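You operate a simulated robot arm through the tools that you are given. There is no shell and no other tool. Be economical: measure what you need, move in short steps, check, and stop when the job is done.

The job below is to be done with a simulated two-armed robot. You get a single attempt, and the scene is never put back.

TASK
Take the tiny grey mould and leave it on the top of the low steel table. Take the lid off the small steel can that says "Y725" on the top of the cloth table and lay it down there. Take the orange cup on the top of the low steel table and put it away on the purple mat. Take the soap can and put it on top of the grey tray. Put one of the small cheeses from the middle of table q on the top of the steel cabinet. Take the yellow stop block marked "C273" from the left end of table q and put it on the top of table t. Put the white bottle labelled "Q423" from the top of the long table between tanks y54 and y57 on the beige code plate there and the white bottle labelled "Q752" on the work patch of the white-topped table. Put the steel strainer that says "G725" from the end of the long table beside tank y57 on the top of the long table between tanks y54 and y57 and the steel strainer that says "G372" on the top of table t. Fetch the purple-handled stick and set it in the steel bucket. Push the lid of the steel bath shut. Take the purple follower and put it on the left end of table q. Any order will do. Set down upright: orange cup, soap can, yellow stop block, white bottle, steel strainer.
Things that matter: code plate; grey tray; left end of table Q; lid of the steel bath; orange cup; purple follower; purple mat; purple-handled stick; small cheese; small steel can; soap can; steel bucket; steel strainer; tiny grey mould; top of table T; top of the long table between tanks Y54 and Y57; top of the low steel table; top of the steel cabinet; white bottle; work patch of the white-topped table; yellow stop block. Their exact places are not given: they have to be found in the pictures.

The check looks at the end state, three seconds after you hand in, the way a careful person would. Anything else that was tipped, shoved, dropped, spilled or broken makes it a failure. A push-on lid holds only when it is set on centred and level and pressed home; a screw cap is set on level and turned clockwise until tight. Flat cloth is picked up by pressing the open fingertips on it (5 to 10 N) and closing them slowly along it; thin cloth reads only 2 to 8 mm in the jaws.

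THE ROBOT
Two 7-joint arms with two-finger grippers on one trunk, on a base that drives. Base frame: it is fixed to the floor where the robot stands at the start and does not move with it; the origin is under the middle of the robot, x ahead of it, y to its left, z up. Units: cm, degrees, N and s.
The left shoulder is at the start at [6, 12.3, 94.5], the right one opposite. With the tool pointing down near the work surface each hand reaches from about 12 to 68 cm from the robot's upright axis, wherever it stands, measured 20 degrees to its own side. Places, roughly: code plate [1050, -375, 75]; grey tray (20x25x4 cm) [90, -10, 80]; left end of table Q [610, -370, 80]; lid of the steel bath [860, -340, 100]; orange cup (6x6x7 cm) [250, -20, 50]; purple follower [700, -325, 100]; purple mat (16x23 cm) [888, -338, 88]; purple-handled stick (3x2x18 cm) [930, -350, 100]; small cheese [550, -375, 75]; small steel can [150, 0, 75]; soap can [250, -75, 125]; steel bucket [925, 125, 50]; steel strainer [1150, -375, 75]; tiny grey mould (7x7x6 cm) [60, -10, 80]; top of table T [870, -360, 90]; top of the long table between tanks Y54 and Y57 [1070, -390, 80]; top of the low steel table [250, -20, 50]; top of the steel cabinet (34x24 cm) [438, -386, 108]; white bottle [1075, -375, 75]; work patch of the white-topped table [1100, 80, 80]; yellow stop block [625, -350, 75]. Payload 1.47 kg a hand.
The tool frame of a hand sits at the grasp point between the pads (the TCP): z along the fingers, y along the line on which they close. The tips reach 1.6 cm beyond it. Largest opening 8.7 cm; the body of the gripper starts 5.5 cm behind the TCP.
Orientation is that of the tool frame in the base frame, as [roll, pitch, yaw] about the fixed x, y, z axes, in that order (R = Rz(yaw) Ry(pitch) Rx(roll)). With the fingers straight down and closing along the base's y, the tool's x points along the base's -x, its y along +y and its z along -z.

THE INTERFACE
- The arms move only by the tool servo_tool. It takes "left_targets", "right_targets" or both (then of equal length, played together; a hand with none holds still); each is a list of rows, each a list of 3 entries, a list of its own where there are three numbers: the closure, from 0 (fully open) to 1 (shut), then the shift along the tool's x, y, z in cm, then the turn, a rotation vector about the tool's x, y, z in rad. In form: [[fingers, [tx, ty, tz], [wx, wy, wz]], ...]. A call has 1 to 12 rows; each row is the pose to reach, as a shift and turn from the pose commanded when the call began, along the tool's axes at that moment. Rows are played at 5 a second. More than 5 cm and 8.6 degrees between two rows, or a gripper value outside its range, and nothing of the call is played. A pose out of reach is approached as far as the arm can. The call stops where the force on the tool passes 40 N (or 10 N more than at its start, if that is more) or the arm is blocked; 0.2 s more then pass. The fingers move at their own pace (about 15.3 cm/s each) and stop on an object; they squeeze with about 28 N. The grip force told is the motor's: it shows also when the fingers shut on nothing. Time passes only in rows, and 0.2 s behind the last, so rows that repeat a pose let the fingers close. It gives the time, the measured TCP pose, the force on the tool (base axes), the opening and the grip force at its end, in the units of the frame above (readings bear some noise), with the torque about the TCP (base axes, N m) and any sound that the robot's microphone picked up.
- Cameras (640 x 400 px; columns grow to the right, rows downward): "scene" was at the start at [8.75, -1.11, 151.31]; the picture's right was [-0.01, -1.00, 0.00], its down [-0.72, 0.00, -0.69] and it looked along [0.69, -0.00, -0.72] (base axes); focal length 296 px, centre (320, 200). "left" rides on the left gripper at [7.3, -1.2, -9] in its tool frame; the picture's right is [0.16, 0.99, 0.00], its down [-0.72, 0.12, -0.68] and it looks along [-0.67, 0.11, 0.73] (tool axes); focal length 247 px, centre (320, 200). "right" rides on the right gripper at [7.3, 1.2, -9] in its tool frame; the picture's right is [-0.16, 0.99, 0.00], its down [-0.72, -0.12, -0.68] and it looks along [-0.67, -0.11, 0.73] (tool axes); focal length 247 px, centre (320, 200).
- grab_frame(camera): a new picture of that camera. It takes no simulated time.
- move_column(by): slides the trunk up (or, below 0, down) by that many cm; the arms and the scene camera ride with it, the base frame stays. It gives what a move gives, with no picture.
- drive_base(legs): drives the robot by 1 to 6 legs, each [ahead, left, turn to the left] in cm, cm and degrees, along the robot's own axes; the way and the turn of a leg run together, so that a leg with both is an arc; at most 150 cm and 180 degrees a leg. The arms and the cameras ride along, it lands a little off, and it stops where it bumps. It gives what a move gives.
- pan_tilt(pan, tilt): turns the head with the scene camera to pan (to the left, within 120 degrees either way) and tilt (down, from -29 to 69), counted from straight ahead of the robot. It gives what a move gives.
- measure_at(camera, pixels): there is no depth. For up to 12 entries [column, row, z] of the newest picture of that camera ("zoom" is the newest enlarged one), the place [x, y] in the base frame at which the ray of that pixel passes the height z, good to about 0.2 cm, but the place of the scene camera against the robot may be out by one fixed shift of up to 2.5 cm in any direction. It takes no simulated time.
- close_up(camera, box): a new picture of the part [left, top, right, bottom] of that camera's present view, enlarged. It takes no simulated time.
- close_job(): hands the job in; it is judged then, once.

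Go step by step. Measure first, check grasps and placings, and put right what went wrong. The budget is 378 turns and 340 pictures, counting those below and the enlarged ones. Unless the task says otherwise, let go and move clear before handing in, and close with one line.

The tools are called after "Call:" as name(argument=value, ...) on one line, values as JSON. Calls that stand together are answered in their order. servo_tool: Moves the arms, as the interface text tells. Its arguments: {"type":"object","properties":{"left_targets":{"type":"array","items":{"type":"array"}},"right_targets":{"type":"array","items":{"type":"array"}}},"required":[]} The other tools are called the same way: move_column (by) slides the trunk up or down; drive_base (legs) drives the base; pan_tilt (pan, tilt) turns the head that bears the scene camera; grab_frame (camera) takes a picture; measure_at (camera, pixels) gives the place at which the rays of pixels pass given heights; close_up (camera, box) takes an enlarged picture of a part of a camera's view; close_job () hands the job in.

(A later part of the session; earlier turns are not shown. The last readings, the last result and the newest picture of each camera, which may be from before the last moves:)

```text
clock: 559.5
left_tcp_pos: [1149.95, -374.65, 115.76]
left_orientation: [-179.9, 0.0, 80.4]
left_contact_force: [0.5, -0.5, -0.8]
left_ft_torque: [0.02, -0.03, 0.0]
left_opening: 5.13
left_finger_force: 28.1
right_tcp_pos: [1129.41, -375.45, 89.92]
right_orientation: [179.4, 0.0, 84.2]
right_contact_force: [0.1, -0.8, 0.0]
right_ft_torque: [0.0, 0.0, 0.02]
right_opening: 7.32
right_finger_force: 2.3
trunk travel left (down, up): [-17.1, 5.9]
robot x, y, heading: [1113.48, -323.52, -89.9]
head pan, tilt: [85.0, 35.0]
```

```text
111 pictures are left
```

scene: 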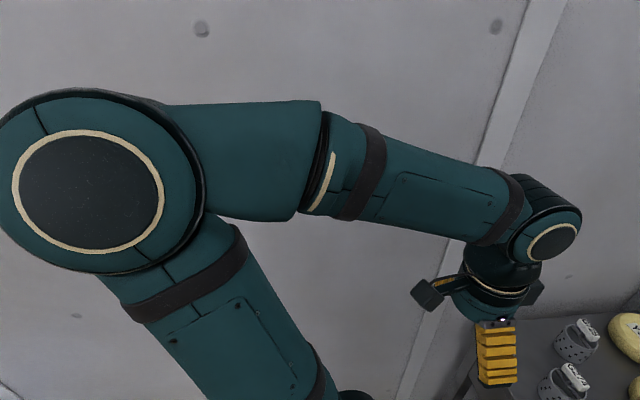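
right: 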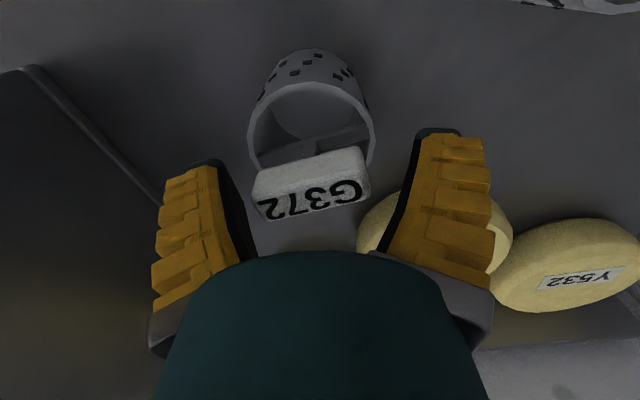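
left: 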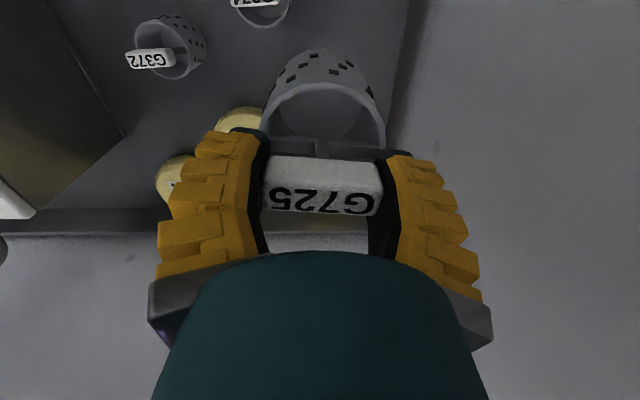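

The knob is turned about 12° relative to the fingers; I turn the hand to match, then close and lift.

Call:
servo_tool(right_targets=[[0.2, [0, -0.4, 0], [0, 0, -0.1]], [0.2, [0, -0.4, 0], [0, 0, -0.2]], [0.5, [0, -0.4, 0], [0, 0, -0.2]], [0.8, [0, -0.4, 0], [0, 0, -0.2]], [1, [0, -0.4, 0], [0, 0, -0.2]], [1, [0, -0.4, 0], [0, 0, -0.2]], [1, [0, -0.4, -2], [0, 0, -0.2]], [1, [0, -0.4, -6], [0, 0, -0.2]], [1, [0, -0.4, -10.5], [0, 0, -0.2]], [1, [0, -0.4, -15], [0, 0, -0.2]], [1, [2, -4, -18], [0, 0, -0.2]], [1, [4, -8, -19], [0, 0, -0.2]]])

Call:
grab_frame(camera="right")

```text
refused: row 11 steps farther than a row can; nothing moved
```

```text
110 pictures are left
```

right: 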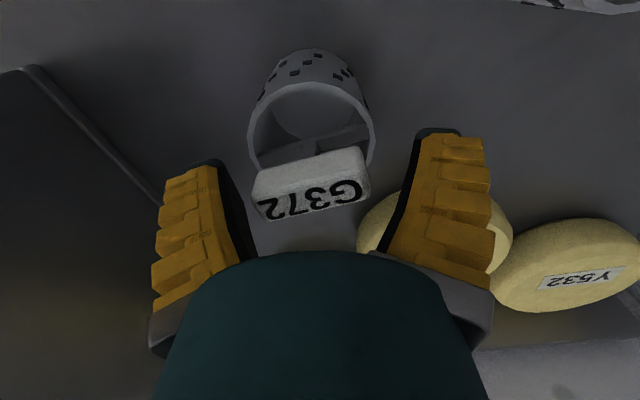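

Call:
servo_tool(right_targets=[[0.2, [0, -0.4, 0], [0, 0, -0.1]], [0.2, [0, -0.4, 0], [0, 0, -0.2]], [0.5, [0, -0.4, 0], [0, 0, -0.2]], [0.8, [0, -0.4, 0], [0, 0, -0.2]], [1, [0, -0.4, 0], [0, 0, -0.2]], [1, [0, -0.4, 0], [0, 0, -0.2]], [1, [0, -0.4, -2], [0, 0, -0.2]], [1, [0, -0.4, -6], [0, 0, -0.2]], [1, [0, -0.4, -10.5], [0, 0, -0.2]], [1, [0, -0.4, -15], [0, 0, -0.2]], [1, [1, -3, -18], [0, 0, -0.2]], [1, [3, -6, -20], [0, 0, -0.2]]])

Call:
grab_frame(camera="right")

```text
clock: 562.1
left_tcp_pos: [1149.98, -374.62, 115.85]
left_orientation: [-180.0, -0.1, 80.4]
left_contact_force: [0.2, -0.2, -2.0]
left_ft_torque: [-0.01, -0.01, 0.01]
left_opening: 5.12
left_finger_force: 28.1
right_tcp_pos: [1123.34, -371.69, 109.94]
right_orientation: [179.4, 0.0, 95.7]
right_contact_force: [-0.4, 0.9, -1.5]
right_ft_torque: [-0.03, 0.01, -0.03]
right_opening: 5.11
right_finger_force: 27.7
trunk travel left (down, up): [-17.1, 5.9]
robot x, y, heading: [1114.37, -323.77, -89.7]
head pan, tilt: [85.0, 35.0]
```

```text
109 pictures are left
```

right: 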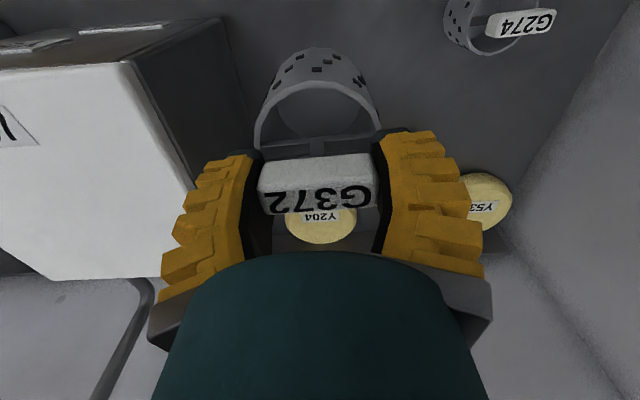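

Both strainers are held. I back off, draw both hands in, then strafe in front of the bottles.

Call:
drive_base(legs=[[-22, 0, 0]])

Call:
servo_tool(left_targets=[[1, [-0.15, -3.45, 0], [0, 0, 0]], [1, [-0.3, -6.9, 0], [0, 0, 0]], [1, [-0.45, -10.4, 0], [0, 0, 0]], [1, [-0.6, -13.8, 0], [0, 0, 0]], [1, [-0.75, -17.3, 0], [0, 0, 0]], [1, [-0.9, -20.7, 0], [0, 0, 0]], [1, [-1.05, -24.2, 0], [0, 0, 0]], [1, [-1.05, -24.2, 0], [0, 0, 0]]], right_targets=[[1, [2.0, -3.2, 0], [0, 0, 0]], [1, [4.1, -6.5, 0], [0, 0, 0]], [1, [6.1, -9.7, 0], [0, 0, 0]], [1, [8.2, -13, 0], [0, 0, 0]], [1, [10.2, -16.2, 0], [0, 0, 0]], [1, [12.3, -19.5, 0], [0, 0, 0]], [1, [14.3, -22.7, 0], [0, 0, 0]], [1, [14.3, -22.7, 0], [0, 0, 0]]])

Call:
drive_base(legs=[[0, -60, 0]])

Call:
pan_tilt(pan=0, tilt=50)

Call:
grab_frame(camera="scene")

```text
clock: 563.8
left_tcp_pos: [1150.02, -352.79, 116.0]
left_orientation: [-180.0, 0.0, 80.4]
left_contact_force: [-0.3, 0.7, -1.5]
left_ft_torque: [-0.03, -0.02, -0.02]
left_opening: 5.12
left_finger_force: 27.9
right_tcp_pos: [1123.36, -349.76, 109.98]
right_orientation: [179.4, -0.1, 95.5]
right_contact_force: [0.0, 0.1, -1.7]
right_ft_torque: [-0.03, 0.02, 0.04]
right_opening: 5.1
right_finger_force: 28.1
trunk travel left (down, up): [-17.1, 5.9]
robot x, y, heading: [1113.63, -301.74, -89.8]
head pan, tilt: [85.0, 35.0]
```

```text
clock: 565.6
left_tcp_pos: [1125.93, -349.82, 115.87]
left_orientation: [179.9, -0.1, 80.4]
left_contact_force: [0.0, 0.0, -1.0]
left_ft_torque: [0.01, 0.02, 0.02]
left_opening: 5.12
left_finger_force: 27.9
right_tcp_pos: [1099.33, -337.72, 109.67]
right_orientation: [179.4, 0.0, 95.5]
right_contact_force: [0.1, -0.1, -1.7]
right_ft_torque: [0.02, 0.04, -0.02]
right_opening: 5.08
right_finger_force: 27.7
trunk travel left (down, up): [-17.1, 5.9]
robot x, y, heading: [1113.62, -301.57, -89.9]
head pan, tilt: [85.0, 35.0]
```

```text
clock: 571.4
left_tcp_pos: [1065.04, -349.74, 115.98]
left_orientation: [-180.0, -0.1, 80.1]
left_contact_force: [-0.1, 0.2, -1.1]
left_ft_torque: [0.0, 0.02, -0.01]
left_opening: 5.09
left_finger_force: 28.1
right_tcp_pos: [1038.62, -337.68, 109.67]
right_orientation: [179.4, 0.0, 95.3]
right_contact_force: [-0.1, 0.3, -1.0]
right_ft_torque: [-0.01, -0.02, -0.01]
right_opening: 5.08
right_finger_force: 27.7
trunk travel left (down, up): [-17.1, 5.9]
robot x, y, heading: [1053.54, -301.7, -90.1]
head pan, tilt: [85.0, 35.0]
```

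```text
clock: 573.0
left_tcp_pos: [1065.14, -349.79, 116.06]
left_orientation: [-179.9, -0.1, 80.1]
left_contact_force: [-0.3, 0.1, -2.1]
left_ft_torque: [0.04, 0.02, 0.0]
left_opening: 5.13
left_finger_force: 27.7
right_tcp_pos: [1038.66, -337.64, 109.63]
right_orientation: [179.4, 0.0, 95.3]
right_contact_force: [-0.9, 0.7, -1.4]
right_ft_torque: [-0.02, 0.02, -0.02]
right_opening: 5.11
right_finger_force: 28.2
trunk travel left (down, up): [-17.1, 5.9]
robot x, y, heading: [1052.98, -301.66, -89.9]
head pan, tilt: [0.0, 50.0]
```

```text
108 pictures are left
```

scene: 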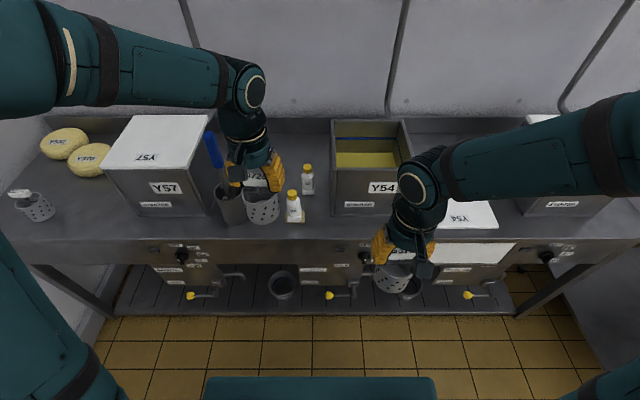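

Call:
drive_base(legs=[[21, 0, 0]])

Call:
servo_tool(left_targets=[[1, [-4, 0, 0], [0, 0, 0]], [1, [-8, 0.5, 0], [0, 0, 0]], [1, [-12, 1, 0], [0, 0, 0]], [1, [-15, 1.5, 1], [0, 0, 0]], [1, [-17, 2, 3], [0, 0, 0]], [1, [-17, 2, 3], [0, 0, 0]]])

Call:
grab_frame(camera="left")

```text
clock: 574.6
left_tcp_pos: [1065.14, -370.77, 115.84]
left_orientation: [-179.9, -0.1, 80.1]
left_contact_force: [-0.2, -0.2, -1.5]
left_ft_torque: [0.02, -0.01, -0.01]
left_opening: 5.1
left_finger_force: 27.8
right_tcp_pos: [1038.48, -358.65, 109.59]
right_orientation: [179.3, -0.1, 95.3]
right_contact_force: [-0.2, -0.2, -1.7]
right_ft_torque: [0.0, -0.01, 0.01]
right_opening: 5.11
right_finger_force: 27.8
trunk travel left (down, up): [-17.1, 5.9]
robot x, y, heading: [1053.15, -322.27, -90.3]
head pan, tilt: [0.0, 50.0]
```

```text
clock: 576.0
left_tcp_pos: [1064.0, -387.66, 112.88]
left_orientation: [-180.0, 0.1, 80.1]
left_contact_force: [-0.3, 0.3, -1.5]
left_ft_torque: [0.01, -0.02, 0.0]
left_opening: 5.11
left_finger_force: 27.8
right_tcp_pos: [1038.43, -358.39, 109.68]
right_orientation: [179.4, 0.0, 95.4]
right_contact_force: [-0.3, 0.1, -2.0]
right_ft_torque: [0.0, -0.03, -0.05]
right_opening: 5.1
right_finger_force: 27.9
trunk travel left (down, up): [-17.1, 5.9]
robot x, y, heading: [1053.3, -322.27, -90.2]
head pan, tilt: [0.0, 50.0]
```

```text
107 pictures are left
```

left: 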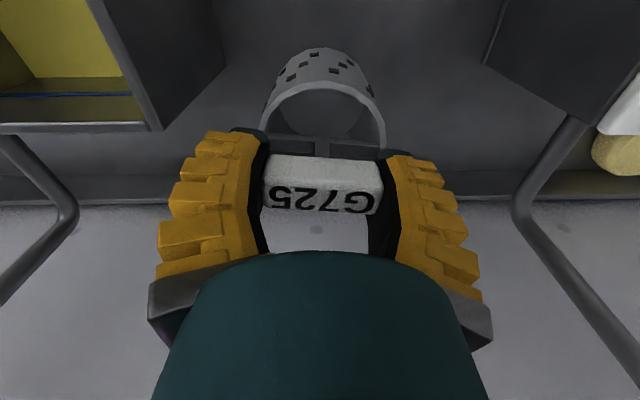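

Call:
servo_tool(left_targets=[[1, [0, 0, 4], [0, 0, 0]], [1, [0, 0, 8], [0, 0, 0]], [1, [0, 0, 12], [0, 0, 0]], [1, [0, 0, 16], [0, 0, 0]], [1, [0, 0, 19], [0, 0, 0]], [1, [0, 0, 21], [0, 0, 0]], [1, [0, 0, 22], [0, 0, 0]], [1, [0, 0, 22.6], [0, 0, 0]], [1, [0, 0, 22.6], [0, 0, 0]]])

Call:
grab_frame(camera="scene")

```text
clock: 578.0
left_tcp_pos: [1064.03, -387.76, 90.2]
left_orientation: [-179.9, -0.1, 80.0]
left_contact_force: [0.6, 0.0, -1.4]
left_ft_torque: [0.03, 0.0, -0.03]
left_opening: 5.12
left_finger_force: 28.0
right_tcp_pos: [1038.53, -358.52, 109.72]
right_orientation: [179.4, 0.1, 95.3]
right_contact_force: [-0.4, 0.8, -2.2]
right_ft_torque: [0.0, -0.01, -0.01]
right_opening: 5.07
right_finger_force: 28.1
trunk travel left (down, up): [-17.1, 5.9]
robot x, y, heading: [1053.14, -322.79, -90.1]
head pan, tilt: [0.0, 50.0]
```

```text
106 pictures are left
```

scene: 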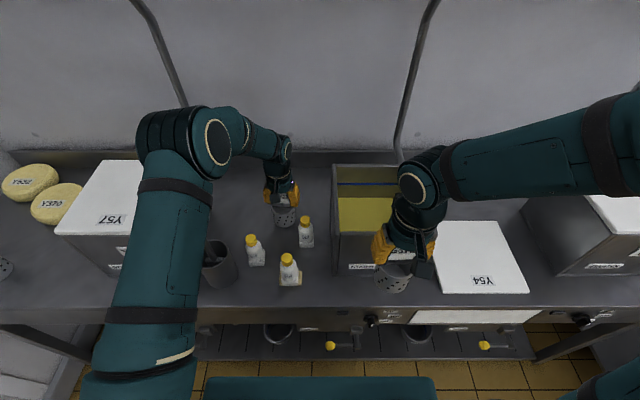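

Call:
servo_tool(left_targets=[[1, [0, 0, 0.2], [0, 0, 0]], [1, [0, 0, 0.4], [0, 0, 0]], [1, [0, 0, 0.6], [0, 0, 0]], [1, [0, 0, 0.8], [0, 0, 0]], [1, [0, 0, 0.8], [0, 0, 0]]])

```text
clock: 579.2
left_tcp_pos: [1064.13, -387.84, 89.67]
left_orientation: [179.9, 0.2, 80.1]
left_contact_force: [3.3, -0.3, 20.1]
left_ft_torque: [0.08, -0.11, 0.01]
left_opening: 5.15
left_finger_force: 28.1
right_tcp_pos: [1038.61, -358.44, 109.75]
right_orientation: [179.3, 0.1, 95.2]
right_contact_force: [0.4, 0.8, -1.0]
right_ft_torque: [-0.02, 0.01, -0.03]
right_opening: 5.11
right_finger_force: 28.0
trunk travel left (down, up): [-17.1, 5.9]
robot x, y, heading: [1053.15, -322.68, -90.3]
head pan, tilt: [0.0, 50.0]
```

Set down (20 N). I release, rise straight and bring the left hand back the way it came.

Call:
servo_tool(left_targets=[[0.8, [0, 0, -0.1], [0, 0, 0]], [0.4, [0, 0, -0.1], [0, 0, 0]], [0.2, [0, 0, -0.1], [0, 0, 0]], [0.2, [0, 0, -3], [0, 0, 0]], [0.2, [0, 0, -7.5], [0, 0, 0]], [0.2, [0, 0, -12], [0, 0, 0]], [0.2, [0, 0, -16.5], [0, 0, 0]], [0.2, [0, 0, -21], [0, 0, 0]], [0, [3, 0, -24], [0, 0, 0]], [0, [7.5, -0.5, -25], [0, 0, 0]], [0, [12, -1, -25], [0, 0, 0]], [0, [16.5, -2, -25], [0, 0, 0]]])

Call:
grab_frame(camera="scene")

Call:
grab_frame(camera="left")

```text
clock: 581.9
left_tcp_pos: [1064.9, -370.89, 114.58]
left_orientation: [179.9, 0.1, 80.1]
left_contact_force: [0.0, 0.4, -0.7]
left_ft_torque: [-0.02, -0.02, 0.02]
left_opening: 8.69
left_finger_force: 0.0
right_tcp_pos: [1038.5, -358.39, 109.72]
right_orientation: [179.4, 0.0, 95.3]
right_contact_force: [0.2, 0.5, -1.3]
right_ft_torque: [-0.02, -0.03, -0.02]
right_opening: 5.07
right_finger_force: 28.2
trunk travel left (down, up): [-17.1, 5.9]
robot x, y, heading: [1053.12, -322.69, -89.9]
head pan, tilt: [0.0, 50.0]
```

```text
105 pictures are left
```

scene: 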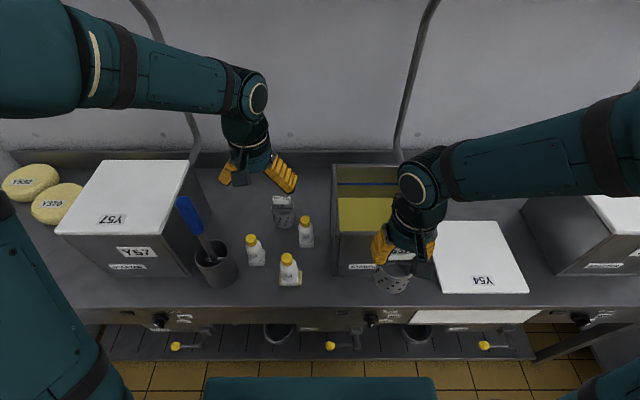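

```text
104 pictures are left
```

left: 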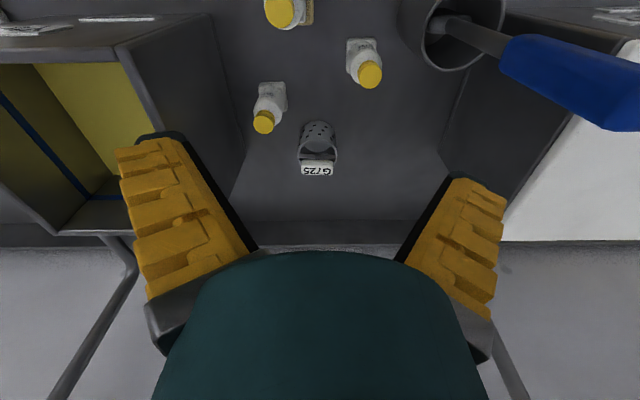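

G725 placed between the tanks. For Q752 the ladle holder is close in x, so I measure it and plan to close along y.

Call:
measure_at(camera="left", pixels=[[370, 75, 91.5], [362, 45, 81], [437, 38, 92], [503, 25, 92], [465, 70, 92], [420, 10, 81]])

Call:
servo_tool(left_targets=[[0, [1, 0, 0], [0, 0, -0.14]], [0, [2, 0, 0], [0, 0, -0.28]], [0, [2, 0, 0], [0, 0, -0.42]], [0, [2, 0, 0], [0, 0, -0.56]], [0, [2, 0, 0], [0, 0, -0.7]], [0, [2, 0, 0], [0, 0, -0.84]], [0, [2, 0, 0], [0, 0, -0.98]], [0, [2, 0, 0], [0, 0, -1.12]], [0, [2, 0, 0], [0, 0, -1.26]], [0, [2, 0, 0], [0, 0, -1.4]], [0, [2, 0, 0], [0, 0, -1.54]], [0, [2, 0, 0], [0, 0, -1.6]]])

Call:
grab_frame(camera="left")

```text
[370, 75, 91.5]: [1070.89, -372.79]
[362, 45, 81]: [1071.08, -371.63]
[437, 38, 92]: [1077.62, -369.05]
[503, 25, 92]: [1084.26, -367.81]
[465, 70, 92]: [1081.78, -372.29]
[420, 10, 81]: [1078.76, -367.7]
```

```text
clock: 584.5
left_tcp_pos: [1065.3, -369.13, 114.47]
left_orientation: [179.8, 0.1, 171.9]
left_contact_force: [-0.7, 0.1, 0.6]
left_ft_torque: [0.0, 0.0, -0.05]
left_opening: 8.69
left_finger_force: 0.1
right_tcp_pos: [1038.51, -358.51, 109.67]
right_orientation: [179.4, 0.0, 95.3]
right_contact_force: [0.4, -0.3, -1.4]
right_ft_torque: [0.0, 0.02, -0.03]
right_opening: 5.07
right_finger_force: 27.9
trunk travel left (down, up): [-17.1, 5.9]
robot x, y, heading: [1052.83, -322.44, -90.3]
head pan, tilt: [0.0, 50.0]
```

```text
103 pictures are left
```

left: 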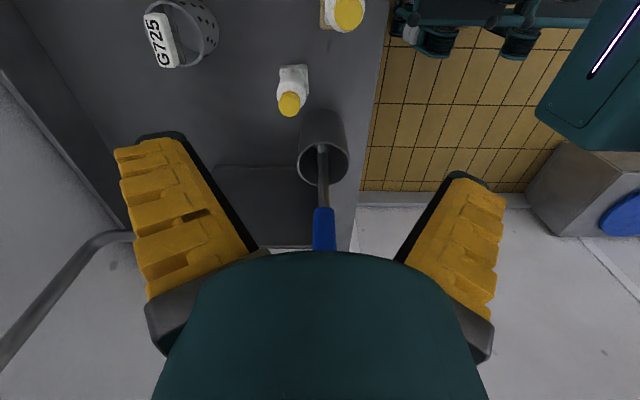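

Q752's axis is (1071,-372.6). I move over it, turning a little more so the camera stays clear of Q423, and go down to z≈98 to check.

Call:
servo_tool(left_targets=[[0.2, [-2, -0.9, 1], [0, 0, -0.1]], [0.2, [-4, -1.8, 3], [0, 0, -0.2]], [0.2, [-6.1, -2.7, 6], [0, 0, -0.3]], [0.2, [-6.1, -2.7, 10], [0, 0, -0.3]], [0.2, [-6.1, -2.7, 14], [0, 0, -0.3]], [0.2, [-6.1, -2.7, 16], [0, 0, -0.3]], [0.2, [-6.1, -2.7, 16], [0, 0, -0.3]]])

Call:
grab_frame(camera="left")

```text
clock: 586.0
left_tcp_pos: [1070.97, -372.7, 98.43]
left_orientation: [179.9, 0.1, -171.1]
left_contact_force: [0.4, 0.1, -0.1]
left_ft_torque: [0.0, 0.0, 0.02]
left_opening: 7.31
left_finger_force: 2.1
right_tcp_pos: [1038.57, -358.41, 109.67]
right_orientation: [179.4, 0.0, 95.3]
right_contact_force: [-0.1, -0.3, -1.8]
right_ft_torque: [0.0, -0.01, 0.02]
right_opening: 5.11
right_finger_force: 27.4
trunk travel left (down, up): [-17.1, 5.9]
robot x, y, heading: [1052.84, -323.0, -90.2]
head pan, tilt: [0.0, 50.0]
```

```text
102 pictures are left
```

left: 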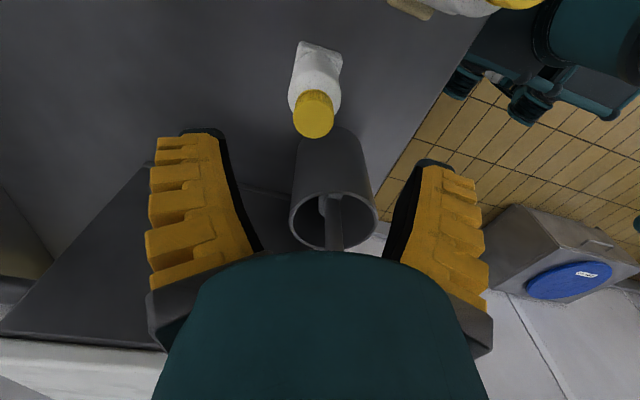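

Call:
servo_tool(left_targets=[[0.2, [0, -0.45, 3], [0, 0, 0]], [0.2, [0, -0.45, 6.5], [0, 0, 0]], [0.2, [0, -0.45, 9.5], [0, 0, 0]], [0.2, [0, -0.45, 11.3], [0, 0, 0]], [0.2, [0, -0.45, 11.3], [0, 0, 0]], [0.6, [0, -0.45, 11.3], [0, 0, 0]], [1, [0, -0.45, 11.3], [0, 0, 0]], [1, [0, -0.45, 11.3], [0, 0, 0]], [1, [0, -0.45, 11.3], [0, 0, 0]]])

Call:
grab_frame(camera="left")

```text
clock: 588.0
left_tcp_pos: [1071.05, -373.06, 87.19]
left_orientation: [180.0, 0.1, -171.1]
left_contact_force: [-0.2, 0.2, 5.4]
left_ft_torque: [-0.05, 0.08, -0.01]
left_opening: 3.4
left_finger_force: 27.7
right_tcp_pos: [1038.48, -358.52, 109.81]
right_orientation: [179.4, 0.1, 95.3]
right_contact_force: [0.1, 0.1, -0.7]
right_ft_torque: [0.01, -0.03, -0.03]
right_opening: 5.09
right_finger_force: 28.1
trunk travel left (down, up): [-17.1, 5.9]
robot x, y, heading: [1052.89, -322.87, -90.1]
head pan, tilt: [0.0, 50.0]
```

```text
101 pictures are left
```

left: 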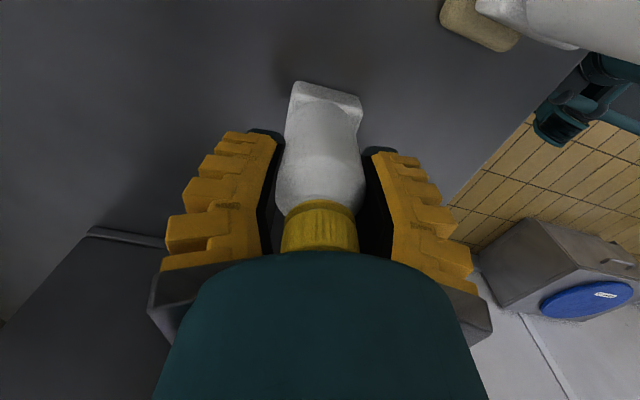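

Q752 gripped. I lift straight up and back the robot out.

Call:
servo_tool(left_targets=[[1, [0, 0, -2], [0, 0, 0]], [1, [0, 0, -6], [0, 0, 0]], [1, [0, 0, -10.5], [0, 0, 0]], [1, [0, 0, -15], [0, 0, 0]], [1, [0, 0, -19.5], [0, 0, 0]], [1, [0, 0, -24], [0, 0, 0]], [1, [0, 0, -28], [0, 0, 0]], [1, [0, 0, -28], [0, 0, 0]]])

Call:
drive_base(legs=[[-50, 0, 0]])

Call:
grab_frame(camera="scene")

```text
clock: 589.9
left_tcp_pos: [1071.14, -373.06, 115.14]
left_orientation: [179.9, 0.0, -171.0]
left_contact_force: [-1.1, -0.6, -1.2]
left_ft_torque: [0.0, 0.02, 0.01]
left_opening: 3.21
left_finger_force: 28.1
right_tcp_pos: [1038.54, -358.47, 109.65]
right_orientation: [179.3, 0.0, 95.3]
right_contact_force: [-0.3, -0.5, -1.8]
right_ft_torque: [-0.01, -0.01, -0.02]
right_opening: 5.07
right_finger_force: 27.7
trunk travel left (down, up): [-17.1, 5.9]
robot x, y, heading: [1053.01, -322.71, -90.0]
head pan, tilt: [0.0, 50.0]
```

```text
clock: 592.8
left_tcp_pos: [1071.21, -322.94, 115.3]
left_orientation: [-179.9, 0.0, -170.6]
left_contact_force: [-0.6, 0.5, -1.9]
left_ft_torque: [-0.03, 0.03, -0.02]
left_opening: 3.21
left_finger_force: 28.3
right_tcp_pos: [1038.7, -308.52, 109.67]
right_orientation: [179.4, 0.0, 95.6]
right_contact_force: [0.3, 0.5, -1.7]
right_ft_torque: [-0.01, 0.01, -0.03]
right_opening: 5.06
right_finger_force: 27.8
trunk travel left (down, up): [-17.1, 5.9]
robot x, y, heading: [1053.05, -272.84, -89.9]
head pan, tilt: [0.0, 50.0]
```

```text
100 pictures are left
```

scene: 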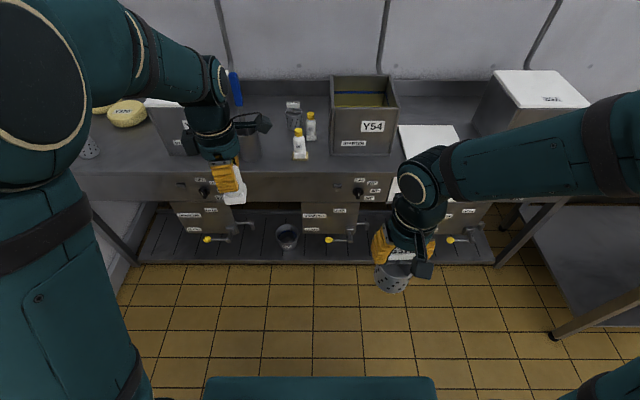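

Next I carry G372 to table T: strafe right 130 cm.

Call:
drive_base(legs=[[0, -130, 0]])

Call:
pan_tilt(pan=0, tilt=50)

Call:
grab_frame(camera="scene")

```text
clock: 604.4
left_tcp_pos: [941.33, -323.75, 115.17]
left_orientation: [179.8, -0.1, -170.4]
left_contact_force: [-0.6, 1.5, -1.8]
left_ft_torque: [0.0, -0.01, -0.01]
left_opening: 3.18
left_finger_force: 27.8
right_tcp_pos: [908.66, -309.49, 109.69]
right_orientation: [179.4, 0.1, 95.9]
right_contact_force: [0.3, 0.8, -1.7]
right_ft_torque: [-0.01, 0.01, -0.01]
right_opening: 5.05
right_finger_force: 28.2
trunk travel left (down, up): [-17.1, 5.9]
robot x, y, heading: [922.77, -273.31, -89.8]
head pan, tilt: [0.0, 50.0]
```

```text
clock: 605.0
left_tcp_pos: [941.34, -323.71, 115.21]
left_orientation: [179.8, 0.0, -170.4]
left_contact_force: [0.6, 0.4, -1.4]
left_ft_torque: [0.03, 0.04, 0.01]
left_opening: 3.17
left_finger_force: 27.8
right_tcp_pos: [908.71, -309.57, 109.58]
right_orientation: [179.4, -0.2, 95.9]
right_contact_force: [-1.3, -0.2, -1.3]
right_ft_torque: [0.01, -0.01, 0.0]
right_opening: 5.06
right_finger_force: 27.5
trunk travel left (down, up): [-17.1, 5.9]
robot x, y, heading: [922.62, -273.17, -89.4]
head pan, tilt: [0.0, 50.0]
```

```text
99 pictures are left
```

scene: 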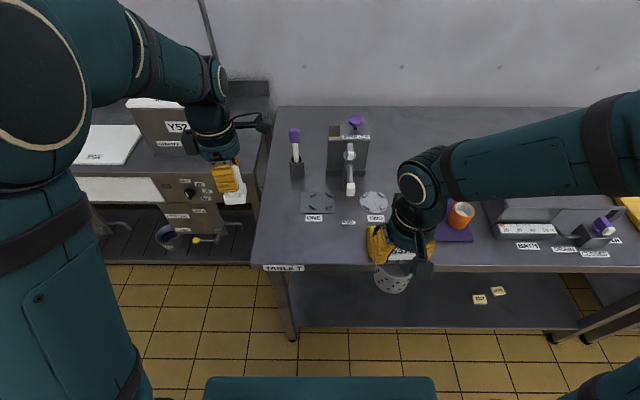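

Call:
measure_at(camera="scene", pixels=[[335, 243, 85.7], [313, 217, 85.7], [348, 222, 85.7], [265, 265, 85.7], [297, 178, 85.7], [294, 135, 100], [294, 135, 105], [350, 190, 90], [376, 245, 92]])

Call:
close_up(camera="scene", box=[250, 100, 420, 260])

```text
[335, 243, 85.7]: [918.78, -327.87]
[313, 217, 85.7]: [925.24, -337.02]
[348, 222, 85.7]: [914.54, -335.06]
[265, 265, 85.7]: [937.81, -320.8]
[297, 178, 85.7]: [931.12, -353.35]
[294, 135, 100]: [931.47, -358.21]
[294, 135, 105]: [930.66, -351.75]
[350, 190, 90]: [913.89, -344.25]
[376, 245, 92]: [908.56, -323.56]
```

```text
2.50 times, centred on (335, 180) of scene
```

zoom: 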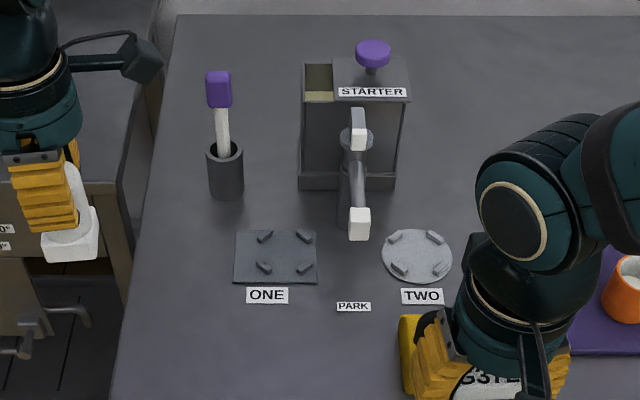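

I set G372 at (919.5,-326.5), in front of ONE/PARK.

Call:
servo_tool(right_targets=[[1, [-4, 2, 0], [0, 0, 0]], [1, [-8, 4, 0], [0, 0, 0]], [1, [-12, 6, 0], [0, 0, 0]], [1, [-15, 7.5, 2], [0, 0, 0]], [1, [-17.9, 9, 4], [0, 0, 0]], [1, [-17.9, 9, 8], [0, 0, 0]], [1, [-17.9, 9, 11.5], [0, 0, 0]], [1, [-17.9, 9, 13], [0, 0, 0]], [1, [-17.9, 9, 13.8], [0, 0, 0]], [1, [-17.9, 9, 14.2], [0, 0, 0]], [1, [-17.9, 9, 14.5], [0, 0, 0]], [1, [-17.9, 9, 14.5], [0, 0, 0]]])

Call:
grab_frame(camera="right")

```text
clock: 607.6
left_tcp_pos: [941.39, -323.55, 115.32]
left_orientation: [-180.0, 0.0, -170.4]
left_contact_force: [-0.7, -0.4, -1.2]
left_ft_torque: [0.02, -0.01, 0.02]
left_opening: 3.17
left_finger_force: 27.9
right_tcp_pos: [919.6, -326.43, 95.31]
right_orientation: [179.4, 0.1, 95.9]
right_contact_force: [-3.0, -3.0, 17.8]
right_ft_torque: [0.03, -0.04, 0.03]
right_opening: 5.29
right_finger_force: 27.9
trunk travel left (down, up): [-17.1, 5.9]
robot x, y, heading: [922.86, -273.48, -89.6]
head pan, tilt: [0.0, 50.0]
```

```text
97 pictures are left
```

right: 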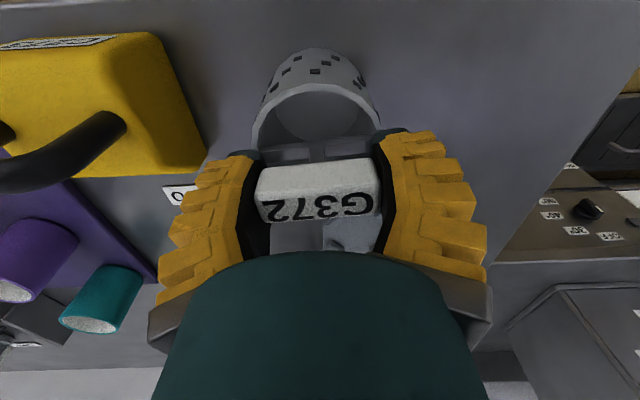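

Call:
servo_tool(right_targets=[[0.8, [0, 0, -0.1], [0, 0, 0]], [0.4, [0, 0, -0.1], [0, 0, 0]], [0.25, [0, 0, -0.1], [0, 0, 0]], [0.25, [0, 0, -0.1], [0, 0, 0]], [0.25, [0, 0, -4], [0, 0, 0]], [0.25, [0, 0, -8], [0, 0, 0]], [0.25, [0, 0, -12], [0, 0, 0]], [0.25, [0, 0, -16], [0, 0, 0]], [0.25, [3, -2, -19], [0, 0, 0]], [0, [6, -4, -20], [0, 0, 0]]])

Call:
grab_frame(camera="scene")

```text
clock: 609.8
left_tcp_pos: [941.28, -323.71, 115.2]
left_orientation: [-180.0, 0.0, -170.4]
left_contact_force: [0.4, -0.1, -1.6]
left_ft_torque: [0.03, 0.0, -0.01]
left_opening: 3.17
left_finger_force: 28.4
right_tcp_pos: [914.76, -320.84, 115.18]
right_orientation: [179.5, 0.1, 96.0]
right_contact_force: [0.0, 0.2, 0.1]
right_ft_torque: [-0.01, 0.02, 0.04]
right_opening: 8.69
right_finger_force: 0.0
trunk travel left (down, up): [-17.1, 5.9]
robot x, y, heading: [922.95, -273.54, -89.3]
head pan, tilt: [0.0, 50.0]
```

```text
96 pictures are left
```

scene: 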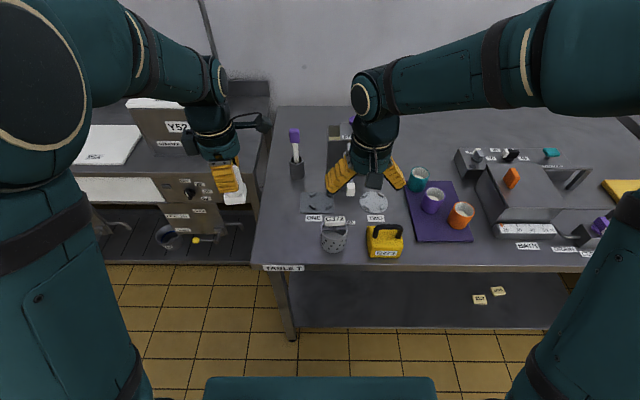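

G372 stands on table T. Next the purple-handled stick at about (931,-354): I move left 14 and in 13 cm.

Call:
drive_base(legs=[[13, 14, 0]])

Call:
servo_tool(right_targets=[[0, [-4, 0.5, -1], [0, 0, 0]], [0, [-8, 1, -2], [0, 0, 0]], [0, [-12, 1.5, -2], [0, 0, 0]], [0, [-15, 2, -2], [0, 0, 0]], [0, [-15, 2, -2], [0, 0, 0]]])

Call:
grab_frame(camera="right")

```text
clock: 611.7
left_tcp_pos: [955.59, -336.45, 115.11]
left_orientation: [179.9, 0.0, -170.3]
left_contact_force: [0.1, 0.2, -1.4]
left_ft_torque: [-0.01, 0.01, 0.02]
left_opening: 3.16
left_finger_force: 27.9
right_tcp_pos: [929.06, -333.64, 115.05]
right_orientation: [179.3, 0.0, 96.1]
right_contact_force: [-0.3, -0.1, 0.4]
right_ft_torque: [-0.01, 0.0, 0.01]
right_opening: 8.7
right_finger_force: 0.2
trunk travel left (down, up): [-17.1, 5.9]
robot x, y, heading: [936.66, -285.99, -89.4]
head pan, tilt: [0.0, 50.0]
```

```text
clock: 612.9
left_tcp_pos: [955.48, -336.28, 115.23]
left_orientation: [-180.0, 0.1, -170.3]
left_contact_force: [-0.3, 0.9, -1.1]
left_ft_torque: [0.0, -0.03, -0.03]
left_opening: 3.17
left_finger_force: 28.6
right_tcp_pos: [932.6, -348.25, 117.12]
right_orientation: [179.4, 0.0, 96.1]
right_contact_force: [0.4, 1.0, 0.0]
right_ft_torque: [-0.03, -0.02, -0.04]
right_opening: 8.72
right_finger_force: 0.0
trunk travel left (down, up): [-17.1, 5.9]
robot x, y, heading: [937.06, -286.04, -89.4]
head pan, tilt: [0.0, 50.0]
```

```text
95 pictures are left
```

right: 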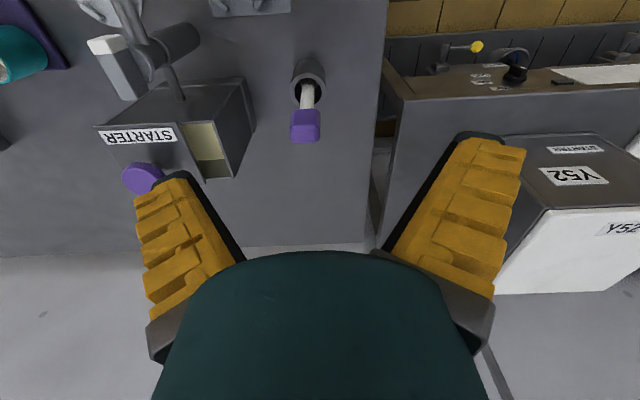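

Call:
measure_at(camera="right", pixels=[[305, 130, 106], [305, 130, 103], [305, 130, 100], [309, 68, 92], [309, 90, 95], [292, 132, 103], [320, 132, 103]])

```text
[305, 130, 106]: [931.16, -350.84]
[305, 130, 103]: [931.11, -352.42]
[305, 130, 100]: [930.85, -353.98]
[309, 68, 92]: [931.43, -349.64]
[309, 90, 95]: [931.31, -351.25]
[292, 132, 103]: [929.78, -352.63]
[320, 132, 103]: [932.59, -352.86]
```

Purple handle at (931.1,-351.9), z≈104. I move over it with a narrowed opening and lower.

Call:
servo_tool(right_targets=[[0.4, [-1.5, -1, 1], [0, 0, 0]], [0.4, [-3.5, -1.9, 3], [0, 0, 0]], [0.4, [-3.5, -1.9, 6.5], [0, 0, 0]], [0.4, [-3.5, -1.9, 6.5], [0, 0, 0]]])

Call:
grab_frame(camera="right")

```text
clock: 613.9
left_tcp_pos: [955.5, -336.36, 115.23]
left_orientation: [180.0, -0.1, -170.2]
left_contact_force: [0.4, -0.6, -1.0]
left_ft_torque: [-0.01, 0.01, 0.01]
left_opening: 3.16
left_finger_force: 28.1
right_tcp_pos: [931.16, -351.99, 110.65]
right_orientation: [179.4, 0.0, 96.0]
right_contact_force: [-1.0, 0.2, -0.1]
right_ft_torque: [0.02, 0.0, 0.02]
right_opening: 5.74
right_finger_force: 4.2
trunk travel left (down, up): [-17.1, 5.9]
robot x, y, heading: [936.59, -285.93, -89.4]
head pan, tilt: [0.0, 50.0]
```

```text
94 pictures are left
```

right: 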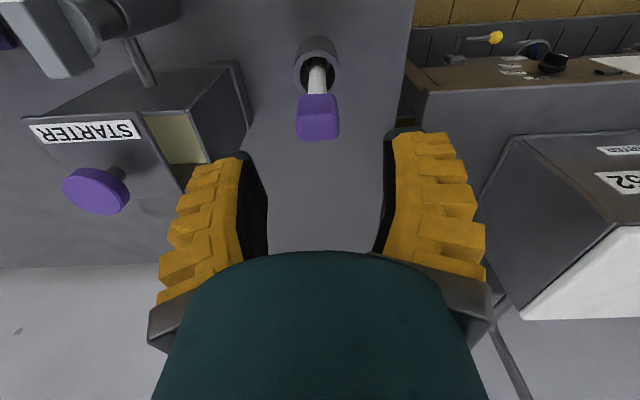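

Call:
measure_at(camera="right", pixels=[[250, 125, 98], [250, 125, 104], [183, 190, 104], [235, 62, 98], [317, 118, 104], [317, 118, 102]])

```text
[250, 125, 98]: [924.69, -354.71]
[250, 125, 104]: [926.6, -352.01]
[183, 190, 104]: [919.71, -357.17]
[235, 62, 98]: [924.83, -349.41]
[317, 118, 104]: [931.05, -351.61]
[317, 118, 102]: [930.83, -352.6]
```

I narrow the fingers further to clear the starter box and descend to z≈103.4, then close.

Call:
servo_tool(right_targets=[[0.55, [0, 0, 0.5], [0, 0, 0]], [0.55, [0, 0, 3], [0, 0, 0]], [0.55, [0, 0, 5.5], [0, 0, 0]], [0.55, [0, 0, 7.2], [0, 0, 0]], [0.55, [0, 0, 7.2], [0, 0, 0]]])

Call:
grab_frame(camera="right")

```text
clock: 615.1
left_tcp_pos: [955.57, -336.43, 115.25]
left_orientation: [-180.0, 0.0, -170.3]
left_contact_force: [-0.3, 1.0, -2.8]
left_ft_torque: [-0.05, -0.03, 0.0]
left_opening: 3.17
left_finger_force: 27.6
right_tcp_pos: [931.14, -351.95, 103.55]
right_orientation: [179.3, 0.0, 96.0]
right_contact_force: [0.2, -0.7, -0.4]
right_ft_torque: [-0.01, 0.01, -0.02]
right_opening: 4.48
right_finger_force: 4.4
trunk travel left (down, up): [-17.1, 5.9]
robot x, y, heading: [937.41, -286.24, -89.3]
head pan, tilt: [0.0, 50.0]
```

```text
93 pictures are left
```

right: 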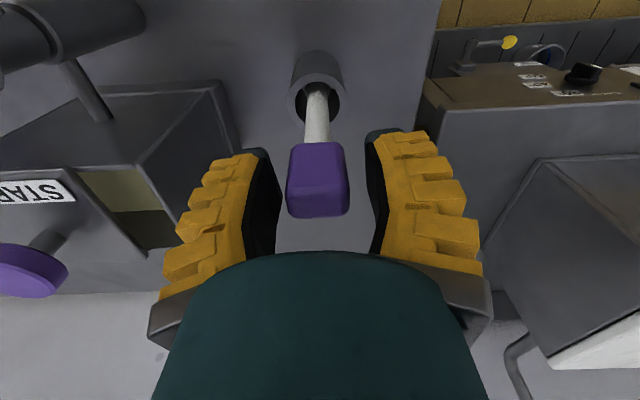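

Call:
servo_tool(right_targets=[[0.8, [0, 0, 0], [0, 0, 0]], [1, [0, 0, 0], [0, 0, 0]], [1, [0, 0, 0], [0, 0, 0]], [1, [0, 0, -2], [0, 0, 0]], [1, [0, 0, -5], [0, 0, 0]], [1, [0, 0, -8], [0, 0, 0]], [1, [0, 0, -11], [0, 0, 0]], [1, [0, 0, -14], [0, 0, 0]], [1, [0, 0, -14], [0, 0, 0]]])

Call:
grab_frame(camera="right")

Call:
grab_frame(camera="scene")

```text
clock: 617.1
left_tcp_pos: [955.49, -336.42, 115.26]
left_orientation: [179.9, 0.0, -170.4]
left_contact_force: [0.3, -0.7, -1.9]
left_ft_torque: [0.0, 0.0, -0.04]
left_opening: 3.18
left_finger_force: 28.2
right_tcp_pos: [931.11, -352.17, 117.51]
right_orientation: [179.4, -0.2, 96.1]
right_contact_force: [0.6, -0.4, -0.9]
right_ft_torque: [0.05, 0.02, 0.01]
right_opening: 2.33
right_finger_force: 28.1
trunk travel left (down, up): [-17.1, 5.9]
robot x, y, heading: [936.96, -285.97, -89.5]
head pan, tilt: [0.0, 50.0]
```

```text
92 pictures are left
```

right: 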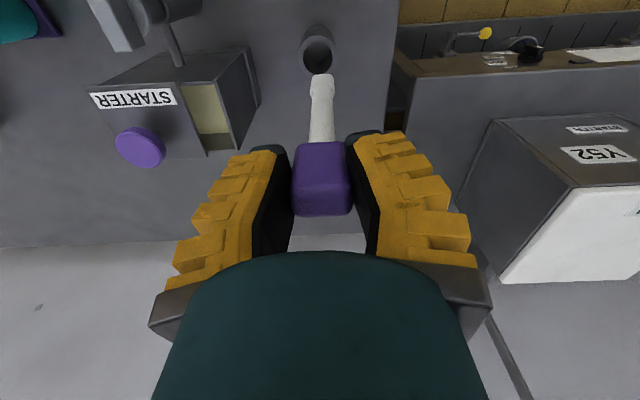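

```text
91 pictures are left
```

scene: 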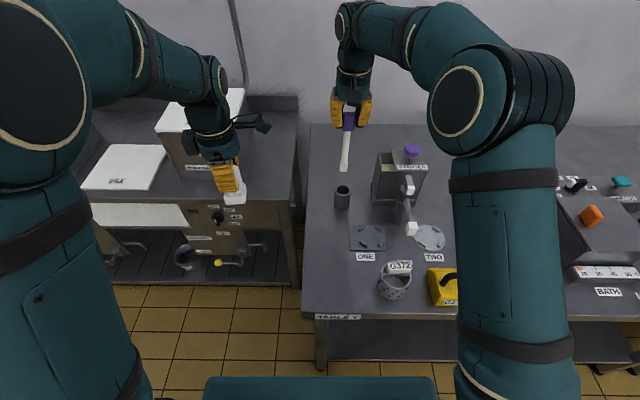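

The stick is free of its holder. I back off, draw the right hand in, turn around and look toward the bucket.

Call:
drive_base(legs=[[-45, 0, 0]])

Call:
servo_tool(right_targets=[[1, [4.5, -1, 0], [0, 0, 0]], [1, [9, -2, 0], [0, 0, 0]], [1, [13.5, -3, 0], [0, 0, 0]], [1, [18, -4, 0], [0, 0, 0]], [1, [21, -5, 0], [0, 0, 0]], [1, [21, -5, 0], [0, 0, 0]]])

Call:
drive_base(legs=[[0, 0, 90], [0, 0, 90]])

Call:
pan_tilt(pan=0, tilt=18)

Call:
grab_frame(camera="scene")

Call:
pan_tilt(pan=-55, tilt=18)

Call:
grab_frame(camera="scene")

```text
clock: 619.8
left_tcp_pos: [954.96, -291.2, 115.19]
left_orientation: [180.0, 0.0, -170.4]
left_contact_force: [0.4, 0.2, -1.6]
left_ft_torque: [0.0, -0.03, -0.02]
left_opening: 3.19
left_finger_force: 27.7
right_tcp_pos: [930.55, -306.76, 117.42]
right_orientation: [179.3, 0.0, 96.2]
right_contact_force: [0.0, 0.6, -0.6]
right_ft_torque: [-0.02, -0.01, 0.0]
right_opening: 2.35
right_finger_force: 27.7
trunk travel left (down, up): [-17.1, 5.9]
robot x, y, heading: [936.55, -240.96, -89.5]
head pan, tilt: [0.0, 50.0]
```

```text
clock: 621.2
left_tcp_pos: [955.12, -291.4, 115.26]
left_orientation: [179.9, 0.0, -170.3]
left_contact_force: [0.0, 0.4, -0.9]
left_ft_torque: [0.0, 0.0, 0.0]
left_opening: 3.2
left_finger_force: 27.9
right_tcp_pos: [923.31, -286.58, 117.42]
right_orientation: [179.4, -0.1, 96.0]
right_contact_force: [-0.4, -0.3, -0.6]
right_ft_torque: [0.01, 0.02, -0.02]
right_opening: 2.3
right_finger_force: 28.0
trunk travel left (down, up): [-17.1, 5.9]
robot x, y, heading: [936.36, -240.94, -89.5]
head pan, tilt: [0.0, 50.0]
```

```text
clock: 629.3
left_tcp_pos: [916.99, -190.96, 115.24]
left_orientation: [-180.0, 0.0, 10.7]
left_contact_force: [0.1, -0.1, -2.1]
left_ft_torque: [0.02, 0.05, -0.03]
left_opening: 3.16
left_finger_force: 27.6
right_tcp_pos: [948.77, -195.36, 117.36]
right_orientation: [179.3, 0.1, -83.0]
right_contact_force: [-0.3, 1.0, -0.7]
right_ft_torque: [0.01, -0.06, 0.01]
right_opening: 2.06
right_finger_force: 27.9
trunk travel left (down, up): [-17.1, 5.9]
robot x, y, heading: [936.53, -241.23, 91.6]
head pan, tilt: [0.0, 50.0]
```

```text
clock: 630.3
left_tcp_pos: [916.94, -190.99, 115.34]
left_orientation: [180.0, 0.0, 10.7]
left_contact_force: [0.2, -0.3, -1.5]
left_ft_torque: [0.02, 0.0, 0.02]
left_opening: 3.17
left_finger_force: 28.0
right_tcp_pos: [948.82, -195.43, 117.36]
right_orientation: [179.5, -0.1, -83.0]
right_contact_force: [1.3, -0.8, -0.9]
right_ft_torque: [0.01, 0.04, 0.02]
right_opening: 2.05
right_finger_force: 27.7
trunk travel left (down, up): [-17.1, 5.9]
robot x, y, heading: [936.26, -240.91, 91.8]
head pan, tilt: [0.0, 18.0]
```

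```text
90 pictures are left
```

scene: 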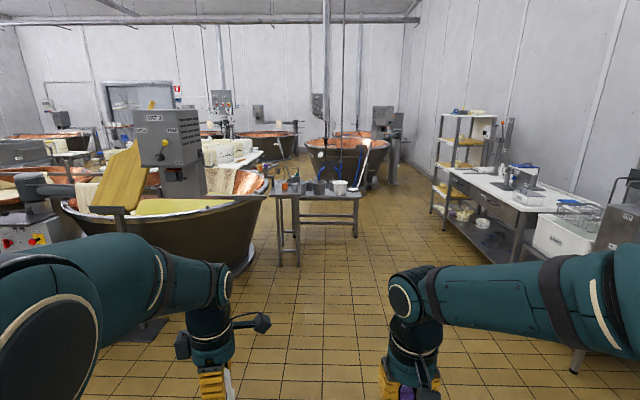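

```text
clock: 631.5
left_tcp_pos: [916.99, -191.11, 115.21]
left_orientation: [179.9, -0.1, 10.7]
left_contact_force: [-0.7, -0.6, -1.7]
left_ft_torque: [0.04, 0.02, 0.0]
left_opening: 3.15
left_finger_force: 27.4
right_tcp_pos: [948.86, -195.4, 117.38]
right_orientation: [179.5, 0.0, -83.0]
right_contact_force: [0.3, 0.2, -0.2]
right_ft_torque: [0.01, 0.0, -0.01]
right_opening: 2.04
right_finger_force: 28.0
trunk travel left (down, up): [-17.1, 5.9]
robot x, y, heading: [936.51, -241.02, 91.5]
head pan, tilt: [-55.0, 18.0]
```

```text
89 pictures are left
```

scene: 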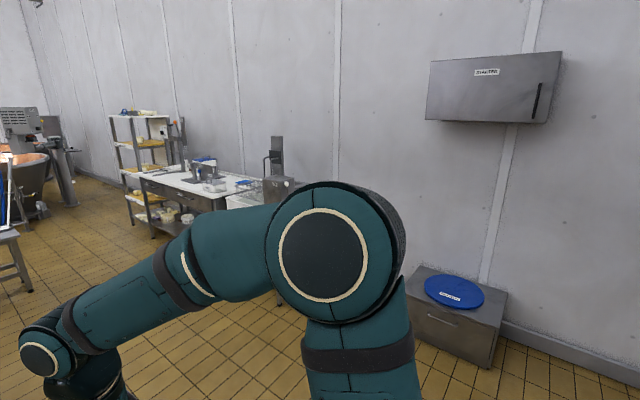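

Call:
pan_tilt(pan=0, tilt=22)

Call:
close_up(camera="scene", box=[250, 80, 400, 220])

Call:
close_up(camera="scene", box=[410, 70, 640, 240])

Call:
grab_frame(camera="right")

```text
clock: 632.8
left_tcp_pos: [916.96, -191.06, 115.22]
left_orientation: [179.9, 0.0, 10.7]
left_contact_force: [-0.1, 0.4, -1.5]
left_ft_torque: [-0.01, 0.0, -0.01]
left_opening: 3.17
left_finger_force: 28.1
right_tcp_pos: [948.9, -195.33, 117.34]
right_orientation: [179.4, 0.0, -83.1]
right_contact_force: [-0.1, -0.8, -0.4]
right_ft_torque: [-0.01, 0.02, -0.01]
right_opening: 2.07
right_finger_force: 28.3
trunk travel left (down, up): [-17.1, 5.9]
robot x, y, heading: [936.79, -241.11, 91.6]
head pan, tilt: [0.0, 22.0]
```

```text
2.86 times, centred on (325, 150) of scene
```

zoom: 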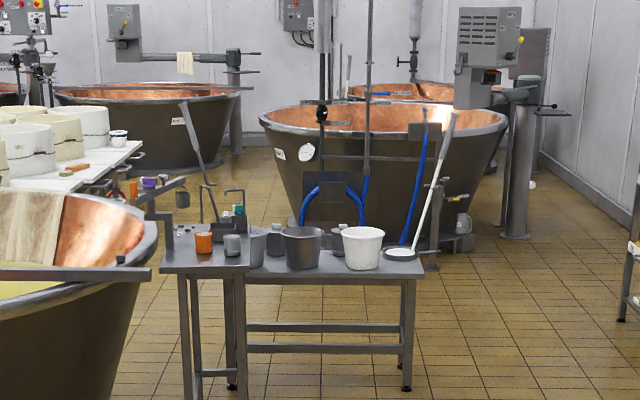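

```text
2.35 times, centred on (525, 155) of scene
```

zoom: 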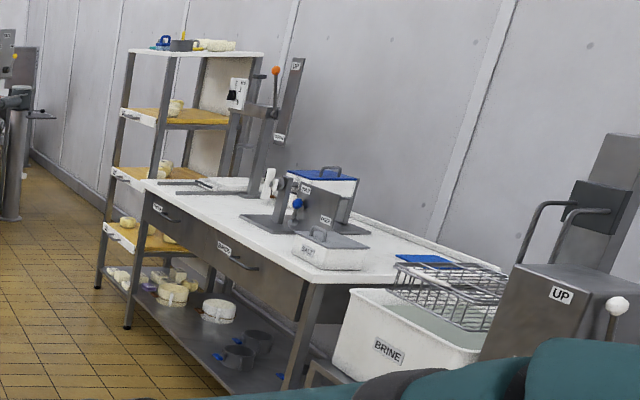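

```text
86 pictures are left
```

right: 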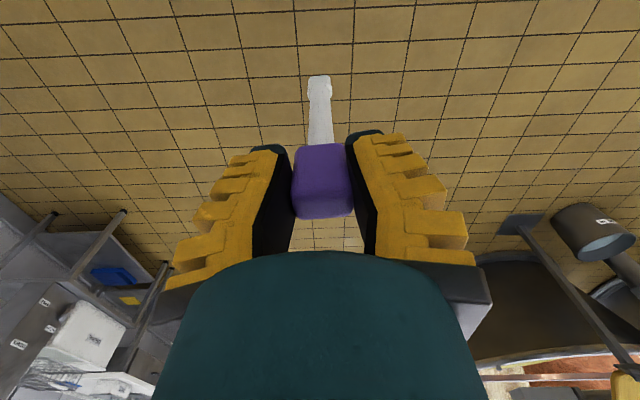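

Call:
measure_at(camera="scene", pixels=[[294, 216, 0], [355, 216, 0], [319, 165, 50], [319, 165, 60], [287, 174, 50], [248, 220, 30], [510, 220, 0], [455, 188, 0]])

```text
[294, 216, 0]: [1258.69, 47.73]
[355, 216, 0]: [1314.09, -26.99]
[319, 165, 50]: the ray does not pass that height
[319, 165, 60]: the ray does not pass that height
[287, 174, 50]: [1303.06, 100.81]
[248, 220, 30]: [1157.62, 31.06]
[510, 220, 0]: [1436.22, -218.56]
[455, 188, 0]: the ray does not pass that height
```

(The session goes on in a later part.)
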